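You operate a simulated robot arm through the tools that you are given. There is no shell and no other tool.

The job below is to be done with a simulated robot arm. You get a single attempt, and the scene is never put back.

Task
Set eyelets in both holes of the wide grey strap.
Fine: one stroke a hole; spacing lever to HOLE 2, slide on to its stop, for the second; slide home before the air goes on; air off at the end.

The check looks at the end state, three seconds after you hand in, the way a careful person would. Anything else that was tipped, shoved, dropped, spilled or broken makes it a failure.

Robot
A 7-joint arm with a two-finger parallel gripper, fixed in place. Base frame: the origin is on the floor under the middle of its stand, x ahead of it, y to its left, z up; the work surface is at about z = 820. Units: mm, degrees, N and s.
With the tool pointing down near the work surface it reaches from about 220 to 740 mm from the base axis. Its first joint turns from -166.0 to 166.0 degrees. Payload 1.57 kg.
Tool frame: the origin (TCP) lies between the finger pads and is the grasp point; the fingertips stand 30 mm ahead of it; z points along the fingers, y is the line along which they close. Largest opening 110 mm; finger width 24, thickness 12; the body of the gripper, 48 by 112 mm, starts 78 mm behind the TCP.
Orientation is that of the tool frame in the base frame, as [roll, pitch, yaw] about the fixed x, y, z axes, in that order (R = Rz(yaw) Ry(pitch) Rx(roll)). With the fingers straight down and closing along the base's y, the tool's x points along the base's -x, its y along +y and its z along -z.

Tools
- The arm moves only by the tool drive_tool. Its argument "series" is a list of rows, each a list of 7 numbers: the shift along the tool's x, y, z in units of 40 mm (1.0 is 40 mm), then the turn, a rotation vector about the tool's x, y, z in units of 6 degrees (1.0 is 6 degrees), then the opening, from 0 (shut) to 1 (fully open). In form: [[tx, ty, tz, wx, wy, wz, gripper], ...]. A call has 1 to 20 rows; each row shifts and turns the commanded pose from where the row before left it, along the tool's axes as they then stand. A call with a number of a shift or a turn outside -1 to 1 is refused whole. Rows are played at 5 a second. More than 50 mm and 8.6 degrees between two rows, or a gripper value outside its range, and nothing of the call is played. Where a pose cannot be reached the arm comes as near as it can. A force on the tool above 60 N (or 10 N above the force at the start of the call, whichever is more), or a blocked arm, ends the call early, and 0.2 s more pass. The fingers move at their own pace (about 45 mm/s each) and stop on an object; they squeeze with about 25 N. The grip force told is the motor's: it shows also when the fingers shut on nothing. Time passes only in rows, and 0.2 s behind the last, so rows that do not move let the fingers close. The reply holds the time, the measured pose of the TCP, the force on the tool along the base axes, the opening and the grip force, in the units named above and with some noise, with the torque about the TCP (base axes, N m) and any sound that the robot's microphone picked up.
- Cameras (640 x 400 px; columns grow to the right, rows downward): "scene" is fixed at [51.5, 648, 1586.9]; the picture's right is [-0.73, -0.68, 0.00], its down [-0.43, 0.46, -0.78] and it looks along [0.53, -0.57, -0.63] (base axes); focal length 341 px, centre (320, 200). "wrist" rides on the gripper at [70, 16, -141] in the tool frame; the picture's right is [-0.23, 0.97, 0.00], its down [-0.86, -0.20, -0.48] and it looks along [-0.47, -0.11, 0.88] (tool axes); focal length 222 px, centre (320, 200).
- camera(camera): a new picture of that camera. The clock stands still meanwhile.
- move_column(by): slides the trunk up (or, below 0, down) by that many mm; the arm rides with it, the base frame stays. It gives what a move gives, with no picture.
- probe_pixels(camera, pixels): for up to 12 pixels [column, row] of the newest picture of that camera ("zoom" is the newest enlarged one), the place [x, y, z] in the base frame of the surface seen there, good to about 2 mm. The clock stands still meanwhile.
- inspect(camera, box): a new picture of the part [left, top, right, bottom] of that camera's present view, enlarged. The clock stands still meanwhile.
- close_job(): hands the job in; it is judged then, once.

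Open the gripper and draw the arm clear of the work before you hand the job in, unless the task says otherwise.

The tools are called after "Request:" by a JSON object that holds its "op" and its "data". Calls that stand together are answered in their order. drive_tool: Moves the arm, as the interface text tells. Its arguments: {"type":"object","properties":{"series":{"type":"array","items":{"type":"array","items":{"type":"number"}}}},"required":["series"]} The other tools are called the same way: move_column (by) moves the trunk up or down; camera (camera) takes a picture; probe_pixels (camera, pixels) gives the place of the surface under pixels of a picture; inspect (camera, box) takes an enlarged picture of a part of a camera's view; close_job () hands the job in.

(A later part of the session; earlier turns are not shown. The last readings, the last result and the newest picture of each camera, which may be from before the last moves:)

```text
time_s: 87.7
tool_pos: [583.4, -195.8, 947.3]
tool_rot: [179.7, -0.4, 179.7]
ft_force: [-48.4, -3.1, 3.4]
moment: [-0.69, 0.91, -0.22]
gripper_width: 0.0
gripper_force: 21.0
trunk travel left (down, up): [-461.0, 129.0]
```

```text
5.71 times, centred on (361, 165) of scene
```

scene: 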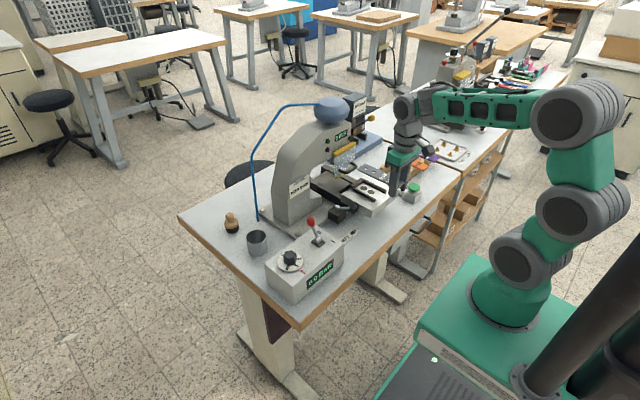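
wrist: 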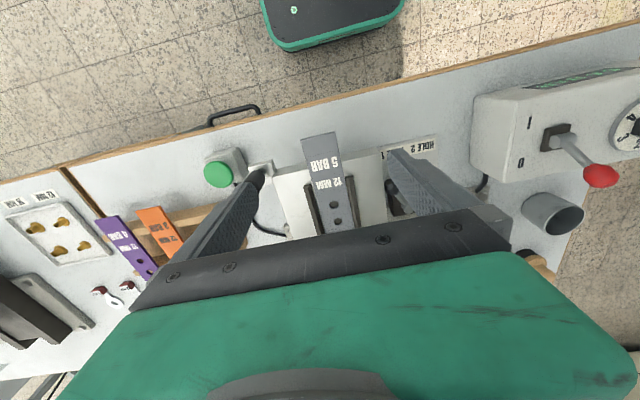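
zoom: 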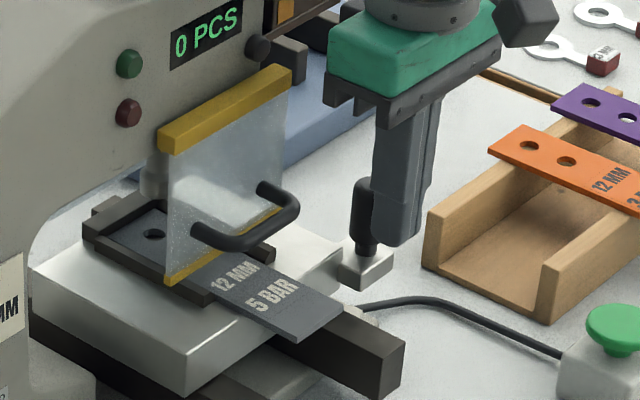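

The slide is at its HOLE 1 stop (-48 N). I back off, lift and check that it stays home.

Request:
{"op": "drive_tool", "data": {"series": [[0.1, 0, 0, 0, 0, 0, 0], [0.3, 0, 0, 0, 0, 0, 0], [0.5, 0, -0.3, 0, 0, 0, 0], [0, 0, -0.8, 0, 0, 0, 0], [0, 0, -0.8, 0, 0, 0, 0], [0, 0, 0, 0, 0, 0, 0]]}}

Request:
{"op": "inspect", "data": {"camera": "scene", "box": [305, 130, 417, 200]}}

```text
time_s: 89.1
tool_pos: [554.6, -196.4, 1023.2]
tool_rot: [-180.0, 0.1, 179.9]
ft_force: [0.0, 0.7, 0.0]
moment: [-0.01, 0.01, 0.01]
gripper_width: 0.0
gripper_force: 20.8
trunk travel left (down, up): [-461.0, 129.0]
```

```text
5.71 times, centred on (361, 165) of scene
```

zoom: 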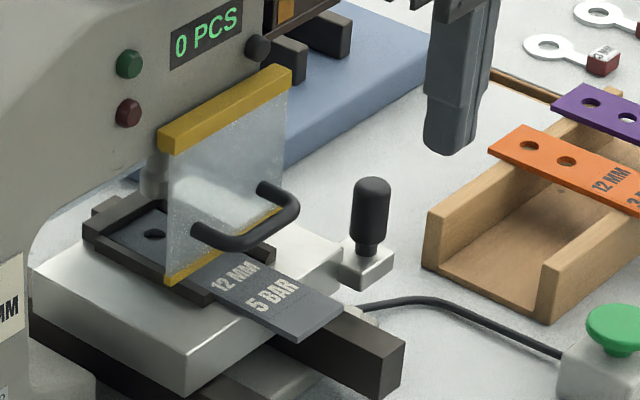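

Slide stays home and the hole sits under the punch. Next is the air lever (ball near (521,169,977)); I travel over to its +x side at height.

Request:
{"op": "drive_tool", "data": {"series": [[0, 0, -0.95, 0, 0, 0, 0], [0, 0.95, 0, 0, 0, 0, 0], [0, 0.95, 0, 0, 0, 0, 0], [0, 0.95, 0, 0, 0, 0, 0], [0, 0.95, 0, 0, 0, 0, 0], [0, 0.95, 0, 0, 0, 0, 0], [0, 0.95, 0, 0, 0, 0, 0], [0, 0.95, 0, 0, 0, 0, 0], [0, 0.95, 0, 0, 0, 0, 0], [0, 0.95, 0, 0, 0, 0, 0], [0, 0.6, 0, 0, 0, 0, 0], [0, 0, 0, 0, 0, 0, 0]]}}

Request:
{"op": "camera", "data": {"camera": "wrist"}}

Request:
{"op": "inspect", "data": {"camera": "wrist", "box": [240, 80, 480, 230]}}

Request:
{"op": "inspect", "data": {"camera": "scene", "box": [250, 190, 362, 260]}}

```text
time_s: 91.7
tool_pos: [554.7, 167.9, 1061.5]
tool_rot: [180.0, 0.1, 179.9]
ft_force: [-0.2, -0.2, -0.5]
moment: [0.01, 0.03, -0.01]
gripper_width: 0.2
gripper_force: 21.4
trunk travel left (down, up): [-461.0, 129.0]
```

```text
taken
```

wrist: 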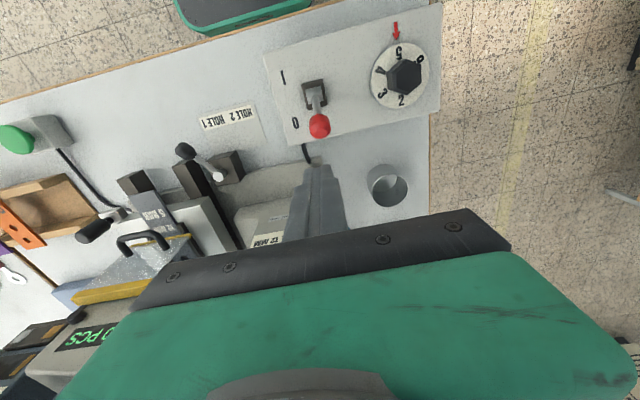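

```text
2.67 times, centred on (360, 155) of wrist
```

zoom: 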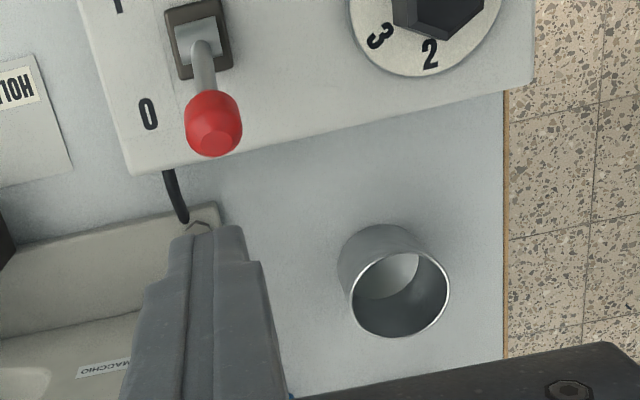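

```text
5.71 times, centred on (306, 225) of scene
```

zoom: 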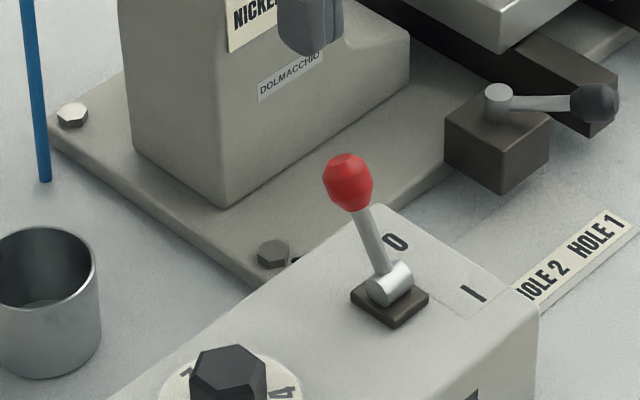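

I zoom on the regulator dial and probe the air lever's ball.

Request:
{"op": "inspect", "data": {"camera": "wrist", "box": [350, 15, 462, 115]}}

Request:
{"op": "probe_pixels", "data": {"camera": "wrist", "pixels": [[320, 127], [310, 126], [330, 126], [320, 136], [318, 112], [314, 92], [295, 123], [283, 78], [340, 160], [404, 78], [396, 40], [280, 130]]}}

```text
4.00 times, centred on (406, 65) of wrist
```

zoom: 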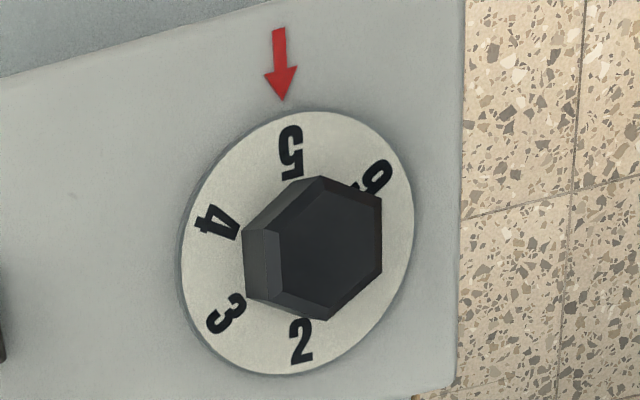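

```text
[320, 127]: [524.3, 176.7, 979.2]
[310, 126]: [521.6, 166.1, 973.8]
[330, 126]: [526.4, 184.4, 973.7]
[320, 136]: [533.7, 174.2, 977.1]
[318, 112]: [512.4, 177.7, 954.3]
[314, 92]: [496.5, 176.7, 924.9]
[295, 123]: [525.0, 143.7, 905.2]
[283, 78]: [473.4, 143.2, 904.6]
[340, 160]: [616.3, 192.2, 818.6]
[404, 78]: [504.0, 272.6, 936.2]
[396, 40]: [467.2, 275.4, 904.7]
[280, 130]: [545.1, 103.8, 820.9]
```

Dial reads 5 at the arrow. Air-lever ball center is about (525,175.5,967); I lower the closed fingers behind it (+x side).

Request:
{"op": "drive_tool", "data": {"series": [[-0.1, 0.19, 0, 0, 0, 0, 0], [0, 0, 0.7, 0, 0, 0, 0], [0, 0, 0.7, 0, 0, 0, 0], [0, 0, 0.5, 0, 0, 0, 0], [0, 0, 0, 0, 0, 0, 0]]}}

Request:
{"op": "inspect", "data": {"camera": "scene", "box": [250, 190, 362, 260]}}

Request:
{"op": "inspect", "data": {"camera": "wrist", "box": [240, 100, 400, 200]}}

```text
time_s: 92.9
tool_pos: [558.2, 175.5, 984.0]
tool_rot: [179.8, 0.1, -179.9]
ft_force: [0.7, 0.0, -0.2]
moment: [-0.03, 0.0, 0.04]
gripper_width: 0.0
gripper_force: 21.7
trunk travel left (down, up): [-461.0, 129.0]
```

```text
5.71 times, centred on (306, 225) of scene
```

zoom: 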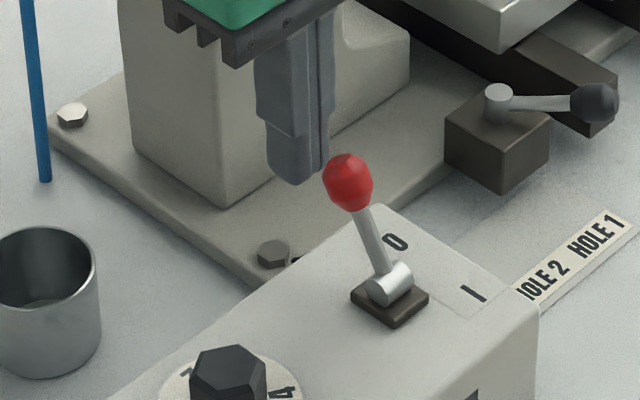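

```text
4.00 times, centred on (320, 150) of wrist
```

zoom: 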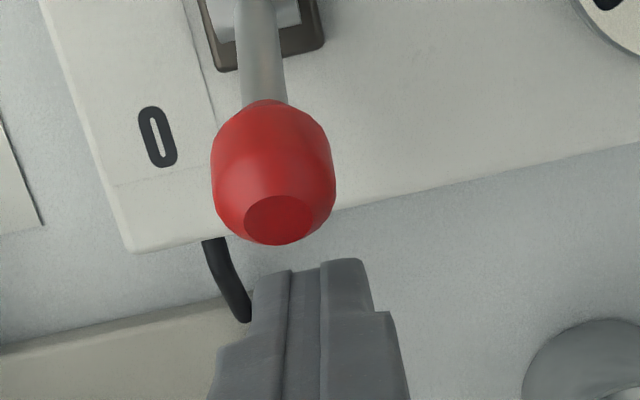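

I push the red lever toward "I" (-x) in small steps, about 60 mm first.

Request:
{"op": "drive_tool", "data": {"series": [[0.2, 0, 0, 0, 0, 0, 0], [0.2, 0, 0, 0, 0, 0, 0], [0.2, 0, 0, 0, 0, 0, 0], [0.2, 0, 0, 0, 0, 0, 0], [0.2, 0, 0, 0, 0, 0, 0], [0.2, 0, 0, 0, 0, 0, 0], [0.2, 0, 0, 0, 0, 0, 0], [0.1, 0, 0, 0, 0, 0, 0]]}}

Request:
{"op": "inspect", "data": {"camera": "scene", "box": [250, 190, 362, 290]}}

```text
time_s: 94.7
tool_pos: [498.6, 177.7, 984.7]
tool_rot: [179.9, 0.1, -180.0]
ft_force: [0.5, -1.1, 0.2]
moment: [-0.02, 0.0, 0.01]
gripper_width: 0.0
gripper_force: 21.1
trunk travel left (down, up): [-461.0, 129.0]
```

```text
4.00 times, centred on (306, 240) of scene
```

zoom: 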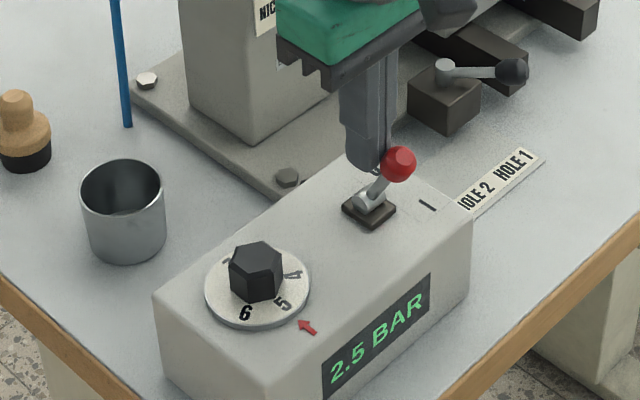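

The lever flipped to "I" and the display shows 2.5 BAR (probably still rising). I back off, lift and check again.

Request:
{"op": "drive_tool", "data": {"series": [[-0.3, 0, 0, 0, 0, 0, 0], [-0.2, 0, -0.6, 0, 0, 0, 0], [0, 0, -0.9, 0, 0, 0, 0], [0, 0, -0.9, 0, 0, 0, 0], [0, 0, 0, 0, 0, 0, 0], [0, 0, 0, 0, 0, 0, 0], [0, 0, 0, 0, 0, 0, 0], [0, 0, 0, 0, 0, 0, 0]]}}

Request:
{"op": "inspect", "data": {"camera": "scene", "box": [250, 190, 362, 290]}}

Request:
{"op": "inspect", "data": {"camera": "scene", "box": [290, 80, 402, 200]}}

```text
time_s: 96.5
tool_pos: [518.2, 176.5, 1081.4]
tool_rot: [180.0, 0.1, 180.0]
ft_force: [-0.2, -0.2, -0.4]
moment: [0.01, -0.02, -0.01]
gripper_width: 0.0
gripper_force: 21.5
trunk travel left (down, up): [-461.0, 129.0]
```

```text
4.00 times, centred on (306, 240) of scene
```

zoom: 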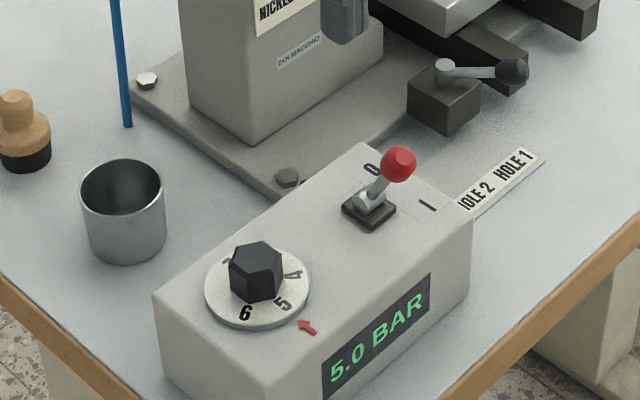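

```text
3.33 times, centred on (346, 140) of scene
```

zoom: 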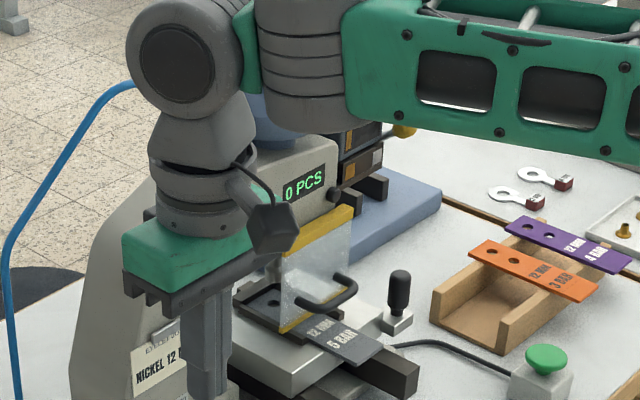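

Air is on at 5.0 BAR. I pull the arm back toward the base to see the lamps and feeder.

Request:
{"op": "drive_tool", "data": {"series": [[0.9, 0, -0.3, 0, 0, 0, 0], [0.9, 0, -0.3, 0, 0, 0, 0], [0.9, 0, -0.3, 0, 0, 0, 0], [0.5, 0, -0.3, 0, 0, 0, 0]]}}

Request:
{"op": "inspect", "data": {"camera": "scene", "box": [300, 88, 412, 158]}}

Request:
{"op": "inspect", "data": {"camera": "scene", "box": [305, 130, 417, 200]}}

```text
time_s: 97.5
tool_pos: [389.8, 175.7, 1129.7]
tool_rot: [179.9, 0.1, 179.9]
ft_force: [0.0, 0.3, -0.3]
moment: [-0.02, 0.04, -0.01]
gripper_width: 0.0
gripper_force: 21.5
trunk travel left (down, up): [-461.0, 129.0]
```

```text
5.71 times, centred on (356, 123) of scene
```

zoom: 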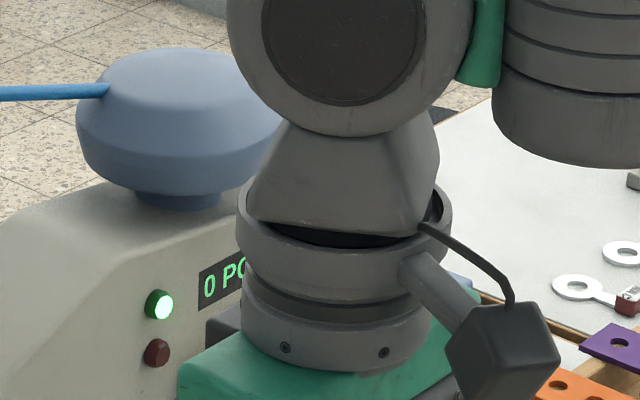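

```text
5.71 times, centred on (361, 165) of scene
```

zoom: 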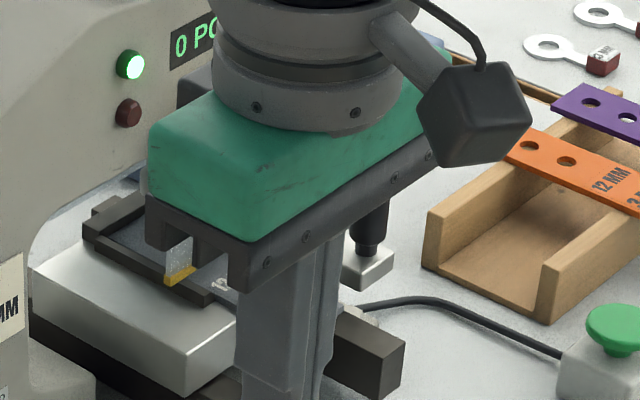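

The green lamp lit ("ready") at 5.0 bar. Before any stroke I want to test the feeder lever once with air on, as the job card asks for NICKEL; I move toward the feeder with the 12° tilt.

Request:
{"op": "drive_tool", "data": {"series": [[0, -0.95, -0.2, 0, 0, 0, 0], [0, -0.95, -0.2, 0, 0, 0, 0], [0, -0.95, -0.2, 0, 0, 0, 0], [0, -0.95, 0, 0, 0, 0, 0], [0, -0.95, 0, 0, 0, 0, 0], [0, -0.95, 0, 0, 0, 0, 0], [0, -0.95, 0, 0, 0, 0, 0], [0, -0.95, 0, 0, 0, 0, 0], [0, -0.95, 0, 0, 0, 0, 0], [0, -0.95, 0, 0, 0, 0, 0], [0, -0.95, 0, 0, 0, 0, 0], [0, -0.3, 0, 0, -1, 0, 0], [0, 0, 0, 0, -1, 0, 0]]}}

Request:
{"op": "inspect", "data": {"camera": "scene", "box": [300, 88, 412, 158]}}

```text
time_s: 100.3
tool_pos: [390.5, -252.6, 1151.8]
tool_rot: [179.8, 12.2, 179.9]
ft_force: [-0.8, 0.1, -0.5]
moment: [0.01, 0.0, 0.01]
gripper_width: 0.2
gripper_force: 21.3
trunk travel left (down, up): [-461.0, 129.0]
```

```text
5.71 times, centred on (356, 123) of scene
```

zoom: 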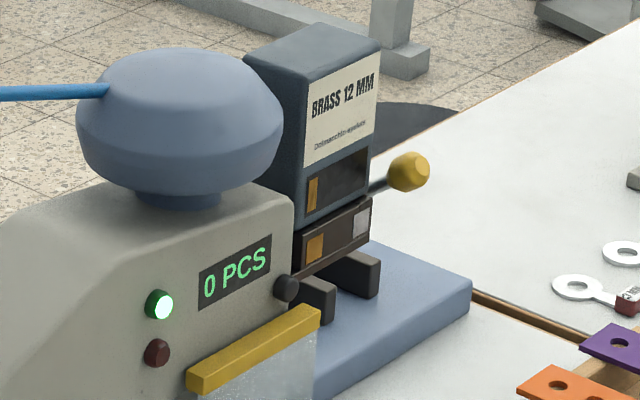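

Feeder unchanged. I move the closed fingertips above the yellow ball again.

Request:
{"op": "drive_tool", "data": {"series": [[-0.861, 0, 0.256, 0, 0, 0, 0], [-0.861, 0, 0.256, 0, 0, 0, 0], [-0.861, 0, 0.256, 0, 0, 0, 0], [-0.861, 0, 0.256, 0, 0, 0, 0], [-0.861, 0, 0.256, 0, 0, 0, 0], [-0.861, 0, 0.256, 0, 0, 0, 0], [-0.861, -0.03, 0.256, 0, 0, 0, 0], [0, 0, 0, 0, 0, 0, 0]]}}

Request:
{"op": "inspect", "data": {"camera": "scene", "box": [305, 80, 417, 150]}}

```text
time_s: 102.1
tool_pos: [582.5, -250.3, 1108.7]
tool_rot: [-180.0, 12.1, 180.0]
ft_force: [-0.7, 0.4, -0.4]
moment: [0.01, -0.03, 0.01]
gripper_width: 0.0
gripper_force: 21.9
out of reach, approached as far as the arm can: row 6, 7
trunk travel left (down, up): [-461.0, 129.0]
```

```text
5.71 times, centred on (361, 115) of scene
```

zoom: 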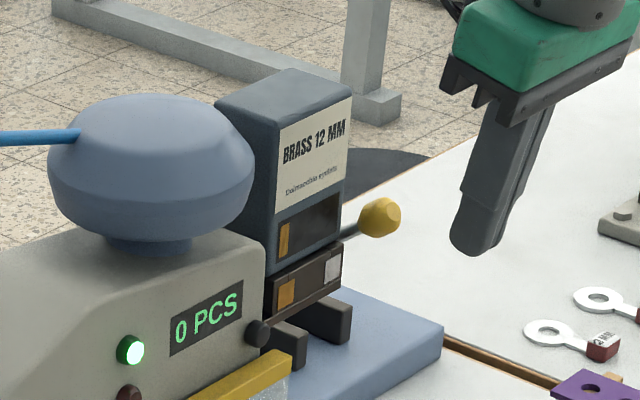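

The arm stalled at x=582. I raise 50 mm first and then go forward.

Request:
{"op": "drive_tool", "data": {"series": [[-0.2, 0, -0.95, 0, 0, 0, 0], [-0.1, 0, -0.4, 0, 0, 0, 0], [-0.7, -0.05, 0.15, 0, 0, 0, 0], [-0.7, -0.05, 0.15, 0, 0, 0, 0], [0, 0, 0, 0, 0, 0, 0]]}}

```text
time_s: 103.3
tool_pos: [571.1, -272.1, 1129.2]
tool_rot: [-180.0, 12.1, -180.0]
ft_force: [-1.2, -0.3, -0.1]
moment: [0.02, -0.01, -0.02]
gripper_width: 0.3
gripper_force: 21.3
out of reach, approached as far as the arm can: row 1, 2, 3, 4
trunk travel left (down, up): [-461.0, 129.0]
```

I reduce the tilt, go forward, and re-tilt there.

Request:
{"op": "drive_tool", "data": {"series": [[0, 0, 0, 0, 1, 0, 0], [0, 0, 0, 0, 1, 0, 0], [0, 0, -0.5, 0, 0, 0, 0], [-0.8, 0.2, 0, 0, 0, 0, 0], [-0.8, 0.2, 0, 0, 0, 0, 0], [0, 0, 0, 0, 0, 0, 0]]}}

```text
time_s: 104.7
tool_pos: [618.0, -256.5, 1136.9]
tool_rot: [-178.0, 2.4, 180.0]
ft_force: [-0.5, 0.3, 0.4]
moment: [0.03, -0.01, -0.01]
gripper_width: 0.0
gripper_force: 21.8
out of reach, approached as far as the arm can: row 1, 2, 5
trunk travel left (down, up): [-461.0, 129.0]
```

That is the true reach limit at this trunk height. I raise the trunk by 60 mm and then approach the ball with a smaller tilt.

Request:
{"op": "move_column", "data": {"by": 60}}

Request:
{"op": "drive_tool", "data": {"series": [[0, 0, 0.3, -0.33, -0.5, 0, 0], [-0.2, 0, 0.4, 0, 0, 0, 0], [-0.2, 0.03, 0.4, 0, 0, 0, 0], [-0.15, 0.03, 0.3, 0, 0, 0, 0], [0, 0, 0, 0, 0, 0, 0]]}}

Request:
{"op": "inspect", "data": {"camera": "scene", "box": [305, 80, 417, 150]}}

```text
time_s: 105.7
tool_pos: [619.4, -258.0, 1196.3]
tool_rot: [-177.9, 2.5, 180.0]
ft_force: [-0.4, 0.9, 0.8]
moment: [-0.02, 0.03, -0.01]
gripper_width: 0.1
gripper_force: 21.3
trunk travel left (down, up): [-521.0, 69.0]
```

```text
time_s: 106.9
tool_pos: [646.4, -257.2, 1144.4]
tool_rot: [180.0, 5.4, -180.0]
ft_force: [-0.4, 0.1, 0.5]
moment: [0.0, 0.0, 0.05]
gripper_width: 0.0
gripper_force: 21.7
trunk travel left (down, up): [-521.0, 69.0]
```

```text
5.71 times, centred on (361, 115) of scene
```

zoom: 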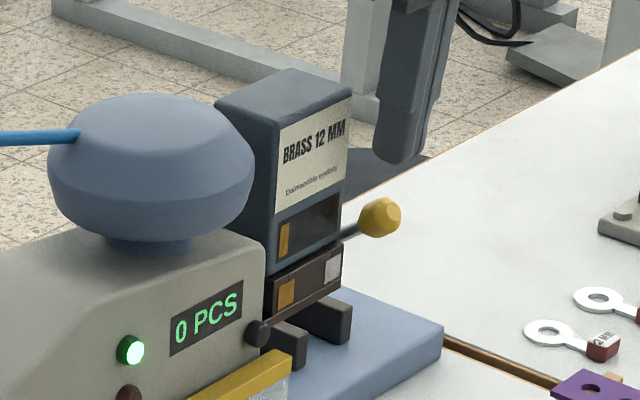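

Positioned above the ball. I push it down ~32 mm in steps and look for reactions with the air on.

Request:
{"op": "drive_tool", "data": {"series": [[0.13, 0.075, 0.59, 0, 0, 0, 0], [0.009, 0, 0.1, 0, 0, 0, 0], [0.009, 0, 0.1, 0, 0, 0, 0], [0.009, 0, 0.1, 0, 0, 0, 0], [0.009, 0, 0.1, 0, 0, 0, 0], [0.009, 0, 0.1, 0, 0, 0, 0], [0.009, 0, 0.1, 0, 0, 0, 0], [0.009, 0, 0.1, 0, 0, 0, 0], [0.009, 0, 0.1, 0, 0, 0, 0]]}}

Request:
{"op": "inspect", "data": {"camera": "scene", "box": [305, 80, 417, 150]}}

```text
time_s: 108.9
tool_pos: [644.0, -252.0, 1089.4]
tool_rot: [180.0, 5.4, 180.0]
ft_force: [-1.7, 0.7, 1.3]
moment: [0.03, 0.07, -0.01]
gripper_width: 0.0
gripper_force: 21.6
trunk travel left (down, up): [-521.0, 69.0]
```

```text
5.71 times, centred on (361, 115) of scene
```

zoom: 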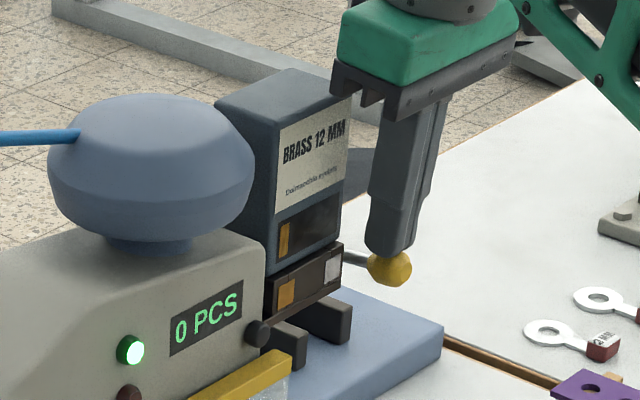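

Very light resistance (~2 N). I continue to the stop and hold there for about a second.

Request:
{"op": "drive_tool", "data": {"series": [[0.009, 0, 0.1, 0, 0, 0, 0], [0.009, 0, 0.1, 0, 0, 0, 0], [0.009, 0, 0.1, 0, 0, 0, 0], [0.009, 0, 0.1, 0, 0, 0, 0], [0.009, 0, 0.1, 0, 0, 0, 0], [0, 0, 0, 0, 0, 0, 0], [0, 0, 0, 0, 0, 0, 0], [0, 0, 0, 0, 0, 0, 0]]}}

Request:
{"op": "inspect", "data": {"camera": "scene", "box": [305, 80, 417, 150]}}

```text
time_s: 110.7
tool_pos: [643.6, -252.7, 1068.4]
tool_rot: [-179.9, 5.7, -179.9]
ft_force: [2.6, -1.8, 12.2]
moment: [-0.1, -0.17, -0.05]
gripper_width: 0.2
gripper_force: 21.1
trunk travel left (down, up): [-521.0, 69.0]
```

```text
5.71 times, centred on (361, 115) of scene
```

zoom: 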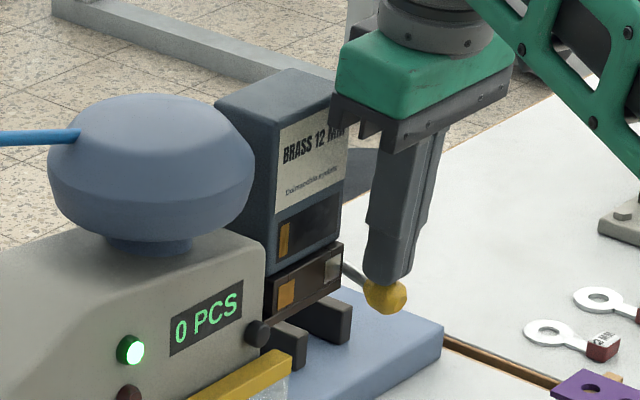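

At the stop (12 N) nothing changes on the display or window. I release the lever and look closely at the punch tip for an eyelet.

Request:
{"op": "drive_tool", "data": {"series": [[0, 0, -0.3, 0, 0, 0, 0], [0.3, 0, -0.6, 0, 0, 0, 0], [0.5, 0, -0.8, 0, 0, 0, 0], [0.5, 0, -0.5, 0, 0, 0, 0], [0.5, 0, 0, 0, 0, 0, 0], [0, 0, 0, 0, 0, 0, 0]]}}

Request:
{"op": "inspect", "data": {"camera": "scene", "box": [318, 148, 350, 178]}}

Request:
{"op": "inspect", "data": {"camera": "scene", "box": [305, 80, 417, 150]}}

Request:
{"op": "camera", "data": {"camera": "wrist"}}

```text
time_s: 112.1
tool_pos: [562.8, -252.7, 1147.9]
tool_rot: [-179.9, 5.4, 180.0]
ft_force: [-0.5, -0.4, -0.4]
moment: [0.0, 0.03, 0.01]
gripper_width: 0.1
gripper_force: 20.9
trunk travel left (down, up): [-521.0, 69.0]
```

```text
13.33 times, centred on (334, 163) of scene
```

zoom: 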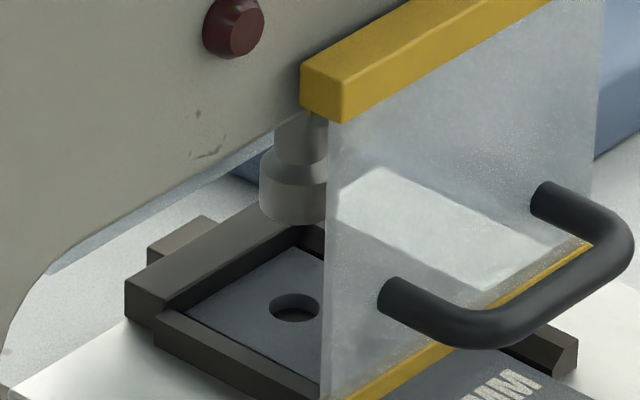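

```text
5.71 times, centred on (361, 115) of scene
```

zoom: 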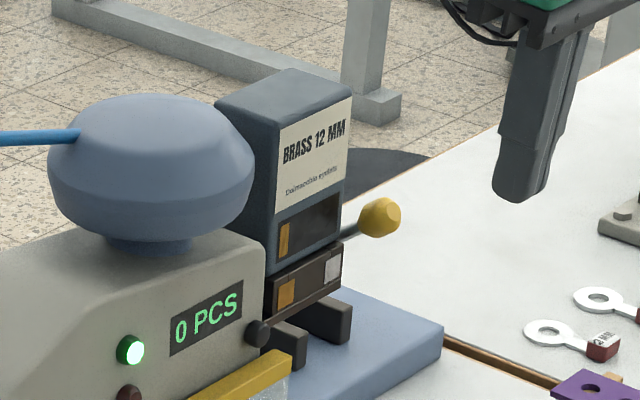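

```text
taken
```

wrist: 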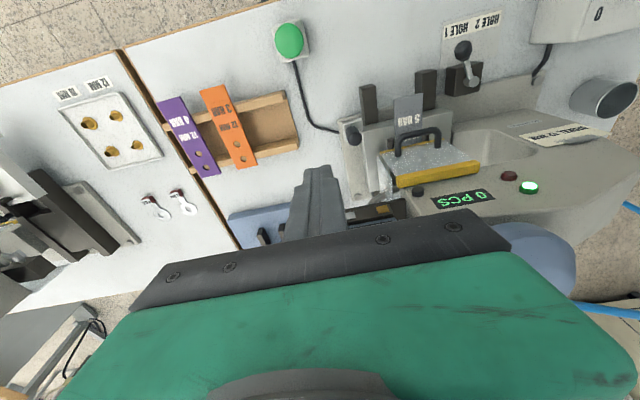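

I zoom at maximum on the feeder block and lever hub for any detail I may have missed.

Request:
{"op": "inspect", "data": {"camera": "scene", "box": [348, 116, 372, 131]}}

Request:
{"op": "inspect", "data": {"camera": "scene", "box": [286, 176, 318, 200]}}

```text
16.00 times, centred on (360, 124) of scene
```

zoom: 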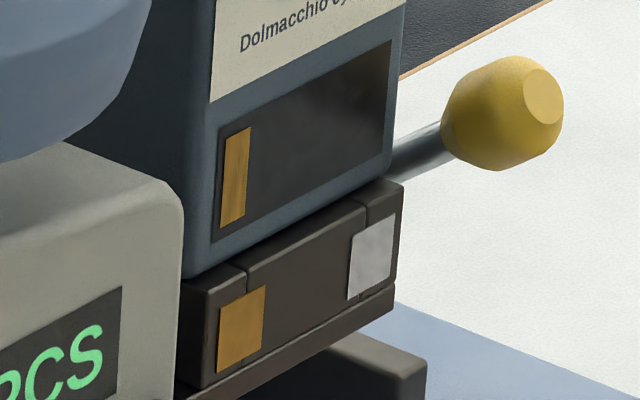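

```text
16.00 times, centred on (302, 188) of scene
```

zoom: 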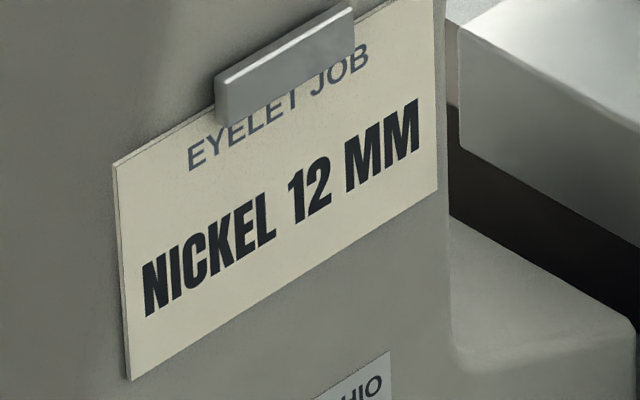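

No markings beyond the swatches. As a last mechanical test I check whether the handle pulls axially (along y): I straddle the ball again with open fingers.

Request:
{"op": "drive_tool", "data": {"series": [[-0.675, 0, 0, 0, 0, 0, 0.5], [-0.675, 0, 0, 0, 0, 0, 0.5], [-0.675, -0.03, 0, 0, 0, 0, 0.5], [0, 0, 0, 0, 0, 0, 0.5], [0, 0, 0, 0, 0, 0, 0.5], [0, 0, 0.84, 0, 0, 0, 0.5], [0, 0, 0.7, 0, 0, 0, 0.5], [0, 0, 0, 0, 0, 0, 0.5]]}}

Request:
{"op": "inspect", "data": {"camera": "wrist", "box": [240, 110, 400, 210]}}

```text
time_s: 113.9
tool_pos: [650.5, -252.9, 1095.4]
tool_rot: [-179.9, 5.5, -179.9]
ft_force: [0.4, 0.4, 0.1]
moment: [0.03, 0.0, -0.03]
gripper_width: 55.0
gripper_force: 0.2
trunk travel left (down, up): [-521.0, 69.0]
```

```text
4.00 times, centred on (320, 160) of wrist
```

zoom: 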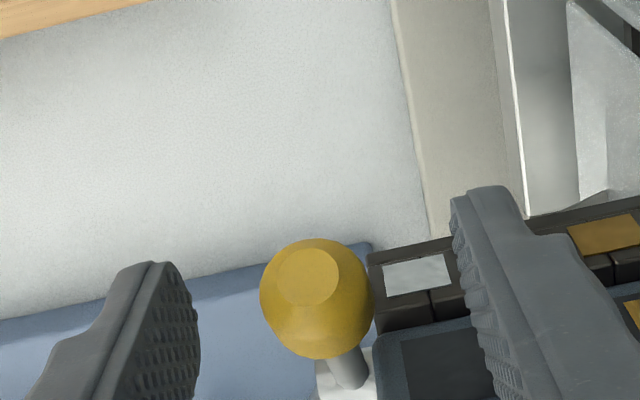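

I lower 7 mm, close on the ball and pull gently in -y.

Request:
{"op": "drive_tool", "data": {"series": [[0, -0.02, 0.18, 0, 0, 0, 0.5], [0, 0, 0, 0, 0, 0, 0.3], [0, 0, 0, 0, 0, 0, 0.1], [0, 0, 0, 0, 0, 0, 0.1]]}}

Request:
{"op": "drive_tool", "data": {"series": [[0, -0.05, 0, 0, 0, 0, 0.1], [0, -0.05, 0, 0, 0, 0, 0.1], [0, -0.05, 0, 0, 0, 0, 0.1], [0, 0, 0, 0, 0, 0, 0.1]]}}

Request:
{"op": "inspect", "data": {"camera": "wrist", "box": [240, 110, 400, 210]}}

```text
time_s: 114.9
tool_pos: [650.3, -254.6, 1088.2]
tool_rot: [180.0, 5.4, 179.9]
ft_force: [0.0, -0.4, -0.1]
moment: [0.01, -0.02, -0.05]
gripper_width: 21.4
gripper_force: 20.6
trunk travel left (down, up): [-521.0, 69.0]
```

```text
time_s: 115.9
tool_pos: [650.2, -255.2, 1087.2]
tool_rot: [-179.8, 5.2, -179.8]
ft_force: [0.7, 35.5, -4.9]
moment: [0.57, -0.09, 0.38]
gripper_width: 21.0
gripper_force: 34.2
trunk travel left (down, up): [-521.0, 69.0]
```

```text
4.00 times, centred on (320, 160) of wrist
```

zoom: 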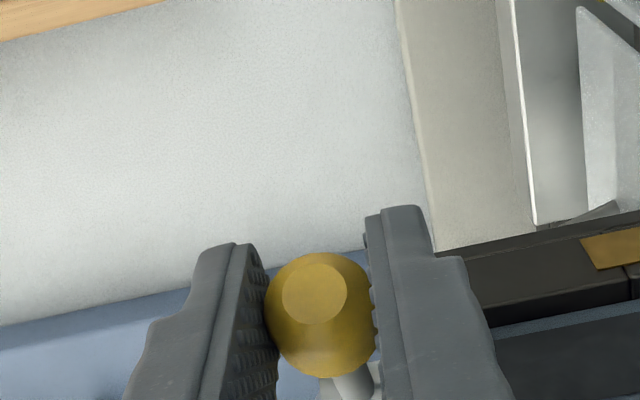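

The handle is rigid along y (35 N, no travel) – so it is only a momentary lever. I release it and withdraw, watching the ready lamp later to learn whether it matters; next comes the green button.

Request:
{"op": "drive_tool", "data": {"series": [[0, 0.1, 0, 0, 0, 0, 0.1], [0, 0, 0, 0, 0, 0, 0.5], [0, 0, 0, 0, 0, 0, 0.5], [0, 0, 0, 0, 0, 0, 0.5], [0, 0, -0.8, 0, 0, 0, 0.5], [0, 0, -0.8, 0, 0, 0, 0.5], [0.7, 0, -0.3, 0, 0, 0, 0], [0.9, 0, 0, 0, 0, 0, 0], [0.9, 0, 0, 0, 0, 0, 0], [0.9, 0, 0, 0, 0.5, 0, 0], [0.9, -0.2, 0, 0, 0.4, 0, 0], [0.4, -0.15, 0, 0, 0, 0, 0], [0, 0, 0, 0, 0, 0, 0]]}}

Request:
{"op": "inspect", "data": {"camera": "scene", "box": [300, 88, 412, 188]}}

Request:
{"op": "camera", "data": {"camera": "wrist"}}

```text
time_s: 118.7
tool_pos: [454.9, -270.4, 1149.2]
tool_rot: [180.0, 0.0, -180.0]
ft_force: [0.3, 0.3, -0.2]
moment: [0.02, -0.02, 0.0]
gripper_width: 0.1
gripper_force: 21.4
trunk travel left (down, up): [-521.0, 69.0]
```

```text
4.00 times, centred on (356, 138) of scene
```

zoom: 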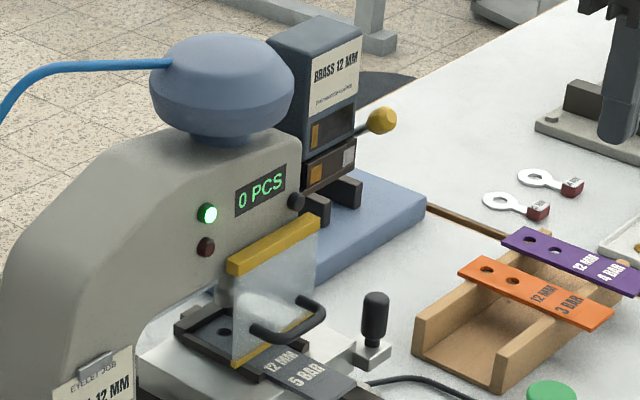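

```text
taken
```

wrist: 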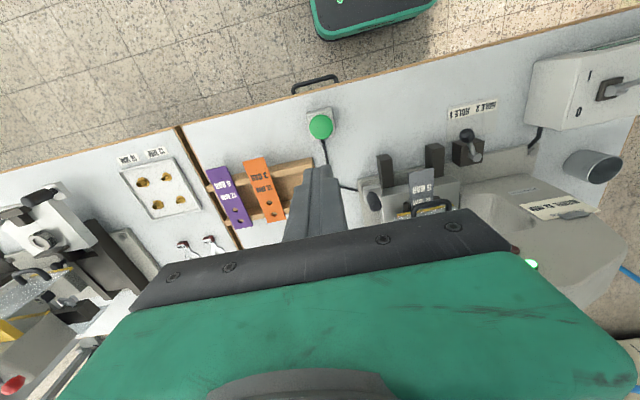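

Green lamp on, 5.0 bar, slide home at HOLE 1. I descend over the green button (457,-268, top z≈877) with closed fingers.

Request:
{"op": "drive_tool", "data": {"series": [[-0.05, 0.05, 0.95, 0, 0, 0, 0], [0, 0, 0.95, 0, 0, 0, 0], [0, 0, 0.95, 0, 0, 0, 0], [0, 0, 0.95, 0, 0, 0, 0], [0, 0, 0.95, 0, 0, 0, 0], [0, 0, 0.7, 0, 0, 0, 0], [0, 0, 0, 0, 0, 0, 0]]}}

Request:
{"op": "inspect", "data": {"camera": "scene", "box": [360, 140, 456, 220]}}

Request:
{"op": "inspect", "data": {"camera": "wrist", "box": [240, 120, 400, 220]}}

```text
time_s: 120.3
tool_pos: [464.3, -272.0, 953.8]
tool_rot: [-179.9, 0.1, 179.9]
ft_force: [0.0, -0.8, 0.2]
moment: [-0.03, -0.03, 0.0]
gripper_width: 0.0
gripper_force: 21.2
out of reach, approached as far as the arm can: row 4, 5
trunk travel left (down, up): [-521.0, 69.0]
```

```text
5.00 times, centred on (408, 180) of scene
```

zoom: 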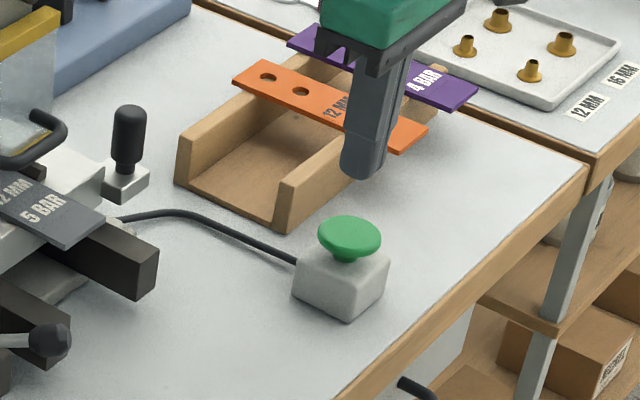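

```text
4.00 times, centred on (320, 170) of wrist
```

zoom: 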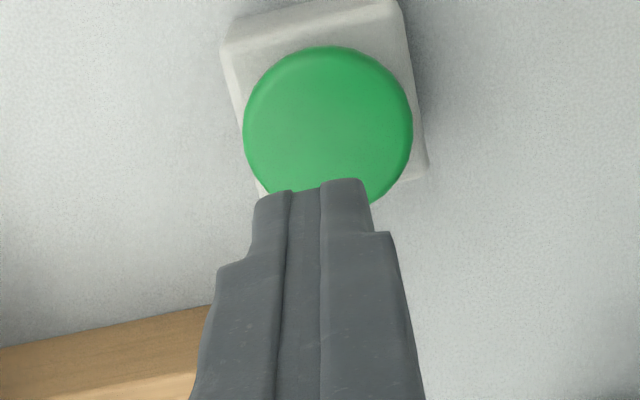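

The arm hit a fold limit at z 954. I lower the trunk by 25 mm (tip then at ~899, above the button) and correct the position to (457,-268).

Request:
{"op": "move_column", "data": {"by": -25}}

Request:
{"op": "drive_tool", "data": {"series": [[0.15, 0.08, 0, 0, 0, 0, 0], [0, 0, 0, 0, 0, 0, 0]]}}

Request:
{"op": "inspect", "data": {"camera": "wrist", "box": [240, 120, 400, 220]}}

Request:
{"op": "inspect", "data": {"camera": "scene", "box": [380, 160, 444, 210]}}

```text
time_s: 121.0
tool_pos: [464.5, -272.9, 928.3]
tool_rot: [179.9, 0.0, -180.0]
ft_force: [-0.2, 1.2, 0.4]
moment: [-0.02, -0.01, 0.03]
gripper_width: 0.0
gripper_force: 21.3
trunk travel left (down, up): [-496.0, 94.0]
```

```text
time_s: 121.6
tool_pos: [457.0, -269.4, 928.6]
tool_rot: [-180.0, 0.0, -180.0]
ft_force: [-0.1, -0.2, 0.1]
moment: [-0.01, 0.0, 0.01]
gripper_width: 0.0
gripper_force: 21.6
trunk travel left (down, up): [-496.0, 94.0]
```

```text
4.00 times, centred on (320, 170) of wrist
```

zoom: 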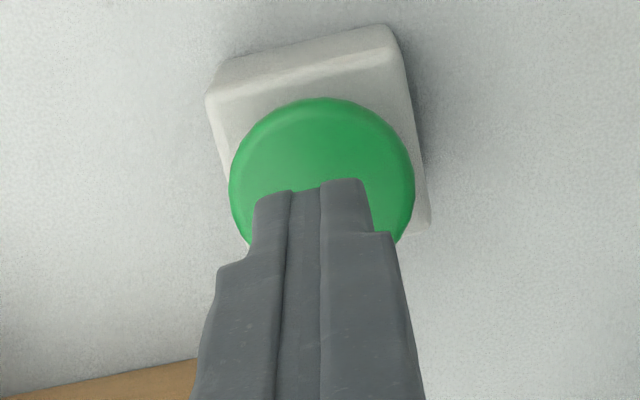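

```text
8.00 times, centred on (412, 185) of scene
```

zoom: 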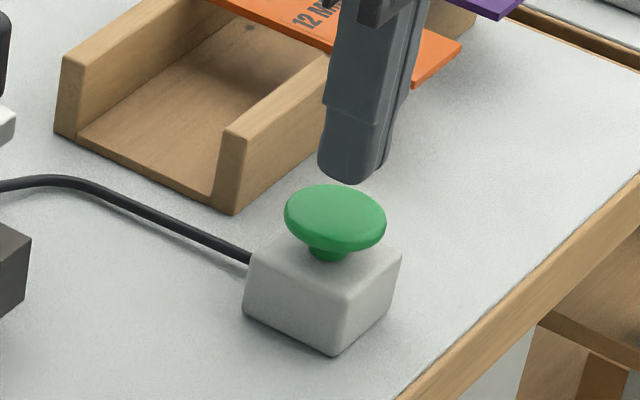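

Aligned over the button. I descend to touch and press in 2 mm steps, just once.

Request:
{"op": "drive_tool", "data": {"series": [[0, 0, 0.4, 0, 0, 0, 0], [0, 0, 0.1, 0, 0, 0, 0], [0, 0, 0.05, 0, 0, 0, 0], [0, 0, 0.05, 0, 0, 0, 0]]}}

Request:
{"op": "inspect", "data": {"camera": "scene", "box": [300, 100, 412, 200]}}

```text
time_s: 122.6
tool_pos: [460.6, -269.5, 904.4]
tool_rot: [-179.9, 0.1, -179.9]
ft_force: [-0.2, 0.0, 1.6]
moment: [0.0, -0.01, 0.0]
gripper_width: 0.0
gripper_force: 21.0
trunk travel left (down, up): [-496.0, 94.0]
```

```text
4.00 times, centred on (356, 150) of scene
```

zoom: 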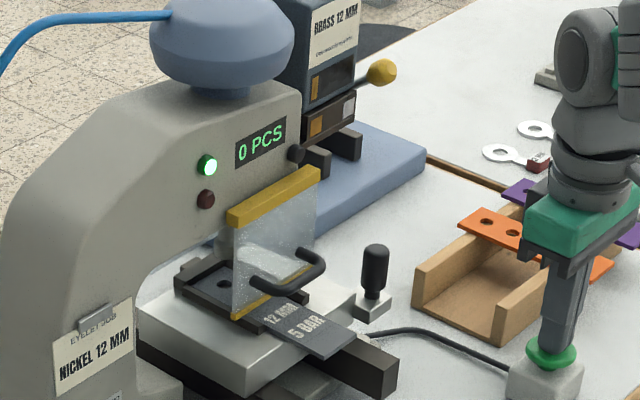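

Touching the button (1.6 N). I press a few millimetres more.

Request:
{"op": "drive_tool", "data": {"series": [[0, 0, 0.05, 0, 0, 0, 0], [0, 0, 0.05, 0, 0, 0, 0], [0, 0, 0.05, 0, 0, 0, 0]]}}

Request:
{"op": "inspect", "data": {"camera": "scene", "box": [300, 100, 412, 200]}}

```text
time_s: 123.4
tool_pos: [458.7, -270.5, 898.7]
tool_rot: [-179.9, 0.1, -179.9]
ft_force: [1.0, -0.3, 1.8]
moment: [-0.04, -0.03, -0.04]
gripper_width: 0.0
gripper_force: 21.1
trunk travel left (down, up): [-496.0, 94.0]
heard: click
```

```text
4.00 times, centred on (356, 150) of scene
```

zoom: 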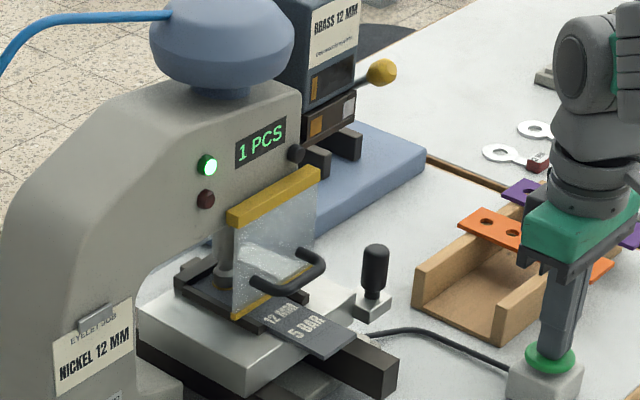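

Click heard, counter shows 1 PCS and the punch came down. I lift straight off the button.

Request:
{"op": "drive_tool", "data": {"series": [[0, 0, -0.3, 0, 0, 0, 0], [0, 0, -0.5, 0, 0, 0, 0], [0, 0, -0.8, 0, 0, 0, 0], [0, 0, -0.8, 0, 0, 0, 0], [0, 0, 0, 0, 0, 0, 0], [0, 0, 0, 0, 0, 0, 0], [0, 0, 0, 0, 0, 0, 0], [0, 0, 0, 0, 0, 0, 0]]}}

Request:
{"op": "inspect", "data": {"camera": "scene", "box": [300, 100, 412, 200]}}

Request:
{"op": "inspect", "data": {"camera": "scene", "box": [318, 148, 350, 178]}}

```text
time_s: 125.2
tool_pos: [457.9, -271.5, 995.2]
tool_rot: [-180.0, 0.0, 180.0]
ft_force: [0.6, 0.2, -0.3]
moment: [-0.02, -0.02, -0.01]
gripper_width: 0.1
gripper_force: 21.5
trunk travel left (down, up): [-496.0, 94.0]
```

```text
4.00 times, centred on (356, 150) of scene
```

zoom: 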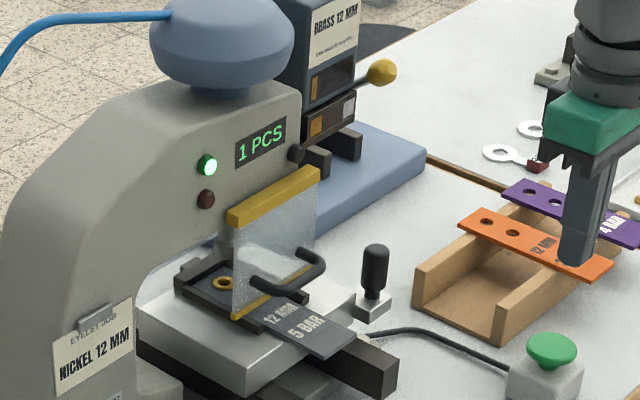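

```text
13.33 times, centred on (334, 163) of scene
```

zoom: 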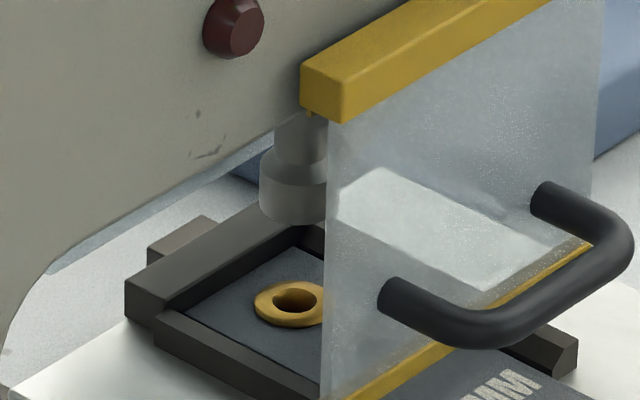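

Hole 1 now carries a set brass eyelet, counter 1 PCS, green lamp still on. I check the magazine window for any change after the stroke.

Request:
{"op": "inspect", "data": {"camera": "scene", "box": [348, 116, 372, 131]}}

Request:
{"op": "inspect", "data": {"camera": "scene", "box": [250, 190, 362, 290]}}

```text
16.00 times, centred on (360, 124) of scene
```

zoom: 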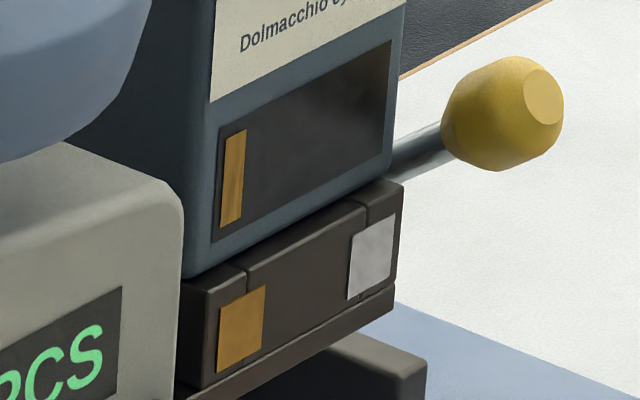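

```text
4.00 times, centred on (306, 240) of scene
```

zoom: 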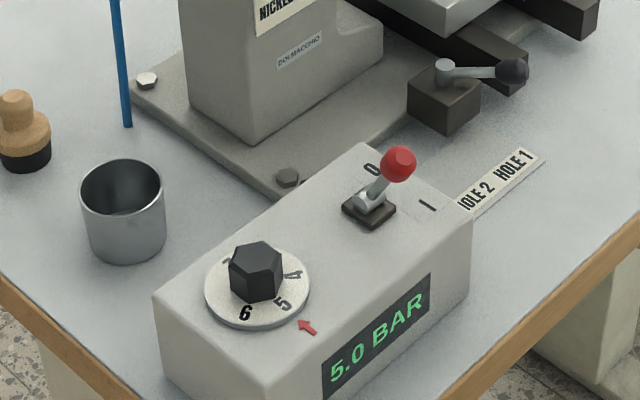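

The stroke consumed one eyelet (window bar slightly shorter), so feeding is automatic. Now the spacing lever must go to HOLE 2; I move above it for a close look.

Request:
{"op": "drive_tool", "data": {"series": [[0, 0.5, -0.8, 0, 0, 0, 0], [-0.1, 0.9, -0.3, 0, 0, 0, 0], [-0.1, 0.95, 0, 0, 0, 0, 0], [-0.1, 0.95, 0, 0, 0, 0, 0], [-0.1, 0.95, 0, 0, 0, 0, 0], [-0.1, 0.95, 0, 0, 0, 0, 0], [0, 0, 0, 0, 0, 0, 0]]}}

Request:
{"op": "camera", "data": {"camera": "wrist"}}

Request:
{"op": "inspect", "data": {"camera": "wrist", "box": [280, 90, 440, 190]}}

```text
time_s: 126.8
tool_pos: [479.4, -59.5, 1038.3]
tool_rot: [-179.9, 0.1, 180.0]
ft_force: [-0.5, 0.1, 0.3]
moment: [-0.04, -0.02, 0.01]
gripper_width: 0.2
gripper_force: 21.0
trunk travel left (down, up): [-496.0, 94.0]
```

```text
taken
```

wrist: 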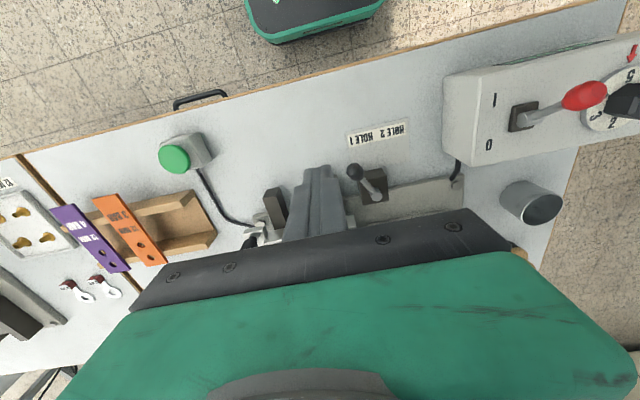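

```text
4.00 times, centred on (360, 140) of wrist
```

zoom: 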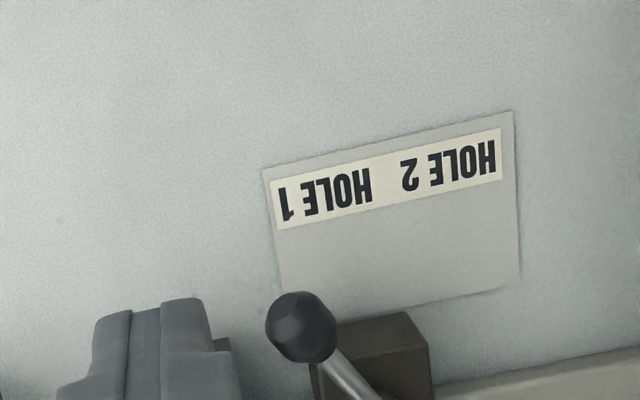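

I probe the spacing lever ball and surroundings.

Request:
{"op": "probe_pixels", "data": {"camera": "zoom", "pixels": [[302, 318], [302, 345], [272, 325], [330, 320], [350, 372], [390, 340], [228, 345], [250, 380], [300, 220], [470, 180]]}}

Request:
{"op": "inspect", "data": {"camera": "wrist", "box": [250, 140, 410, 240]}}

Request:
{"op": "probe_pixels", "data": {"camera": "zoom", "pixels": [[60, 210], [90, 260], [110, 230], [395, 230], [420, 140], [480, 220], [500, 190], [560, 150], [350, 330], [400, 320]]}}

```text
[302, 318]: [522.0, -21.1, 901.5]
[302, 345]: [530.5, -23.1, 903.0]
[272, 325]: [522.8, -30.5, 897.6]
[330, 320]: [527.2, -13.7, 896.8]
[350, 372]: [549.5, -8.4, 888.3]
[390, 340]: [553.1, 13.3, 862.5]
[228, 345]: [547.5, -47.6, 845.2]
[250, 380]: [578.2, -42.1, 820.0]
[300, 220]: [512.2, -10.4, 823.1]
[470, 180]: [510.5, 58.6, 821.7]
```

```text
4.00 times, centred on (330, 190) of wrist
```

zoom: 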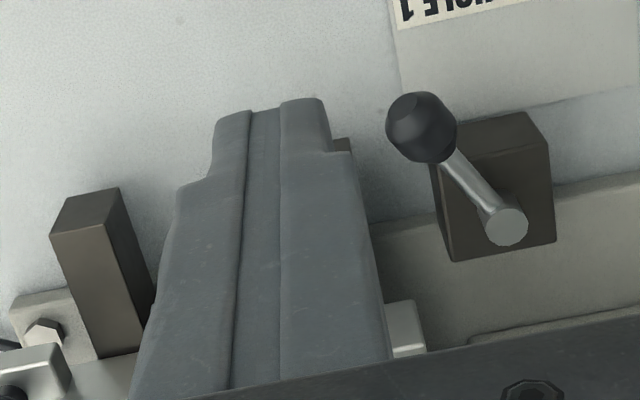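

```text
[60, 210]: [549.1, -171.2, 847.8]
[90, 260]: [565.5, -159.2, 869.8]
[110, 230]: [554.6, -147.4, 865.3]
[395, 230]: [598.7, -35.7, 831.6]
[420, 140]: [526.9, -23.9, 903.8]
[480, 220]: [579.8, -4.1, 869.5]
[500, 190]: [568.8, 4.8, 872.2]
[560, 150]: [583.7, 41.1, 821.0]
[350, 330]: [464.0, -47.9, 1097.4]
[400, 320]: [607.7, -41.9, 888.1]
```

Lever ball center ≈(530,-22,891); bed rails are lower (z≈870, x≥548). I place closed fingers on its -y side at about (528,-52), tip z≈880.

Request:
{"op": "drive_tool", "data": {"series": [[-0.6, 0.1, 0, 0, 0, 0, 0], [-0.62, 0.08, 0, 0, 0, 0, 0], [0, 0, 0.9, 0, 0, 0, 0], [0, 0, 0.9, 0, 0, 0, 0], [0, 0, 0.9, 0, 0, 0, 0], [0, 0, 0.5, 0, 0, 0, 0], [0, 0, 0, 0, 0, 0, 0]]}}

Request:
{"op": "inspect", "data": {"camera": "scene", "box": [300, 170, 412, 240]}}

Request:
{"op": "inspect", "data": {"camera": "wrist", "box": [250, 120, 410, 220]}}

```text
time_s: 128.4
tool_pos: [528.8, -55.1, 910.4]
tool_rot: [-179.9, 0.0, 180.0]
ft_force: [-0.6, 0.6, 1.2]
moment: [-0.03, 0.01, 0.0]
gripper_width: 0.0
gripper_force: 21.0
trunk travel left (down, up): [-496.0, 94.0]
```

```text
5.71 times, centred on (356, 205) of scene
```

zoom: 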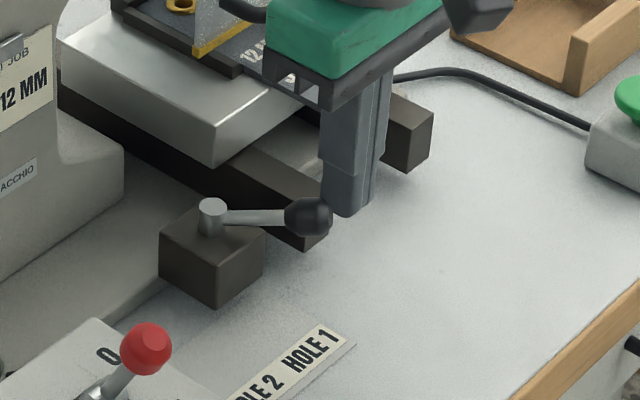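

```text
4.00 times, centred on (330, 170) of wrist
```

zoom: 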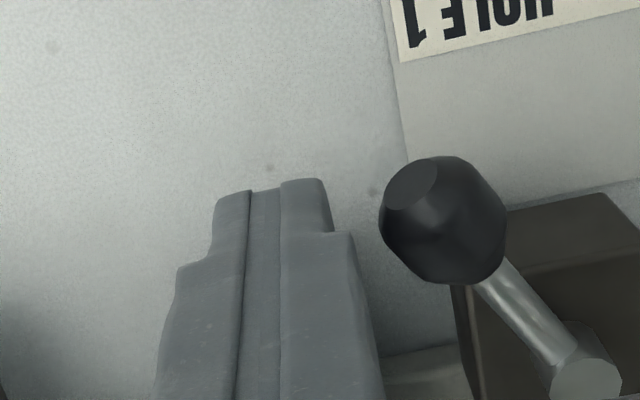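

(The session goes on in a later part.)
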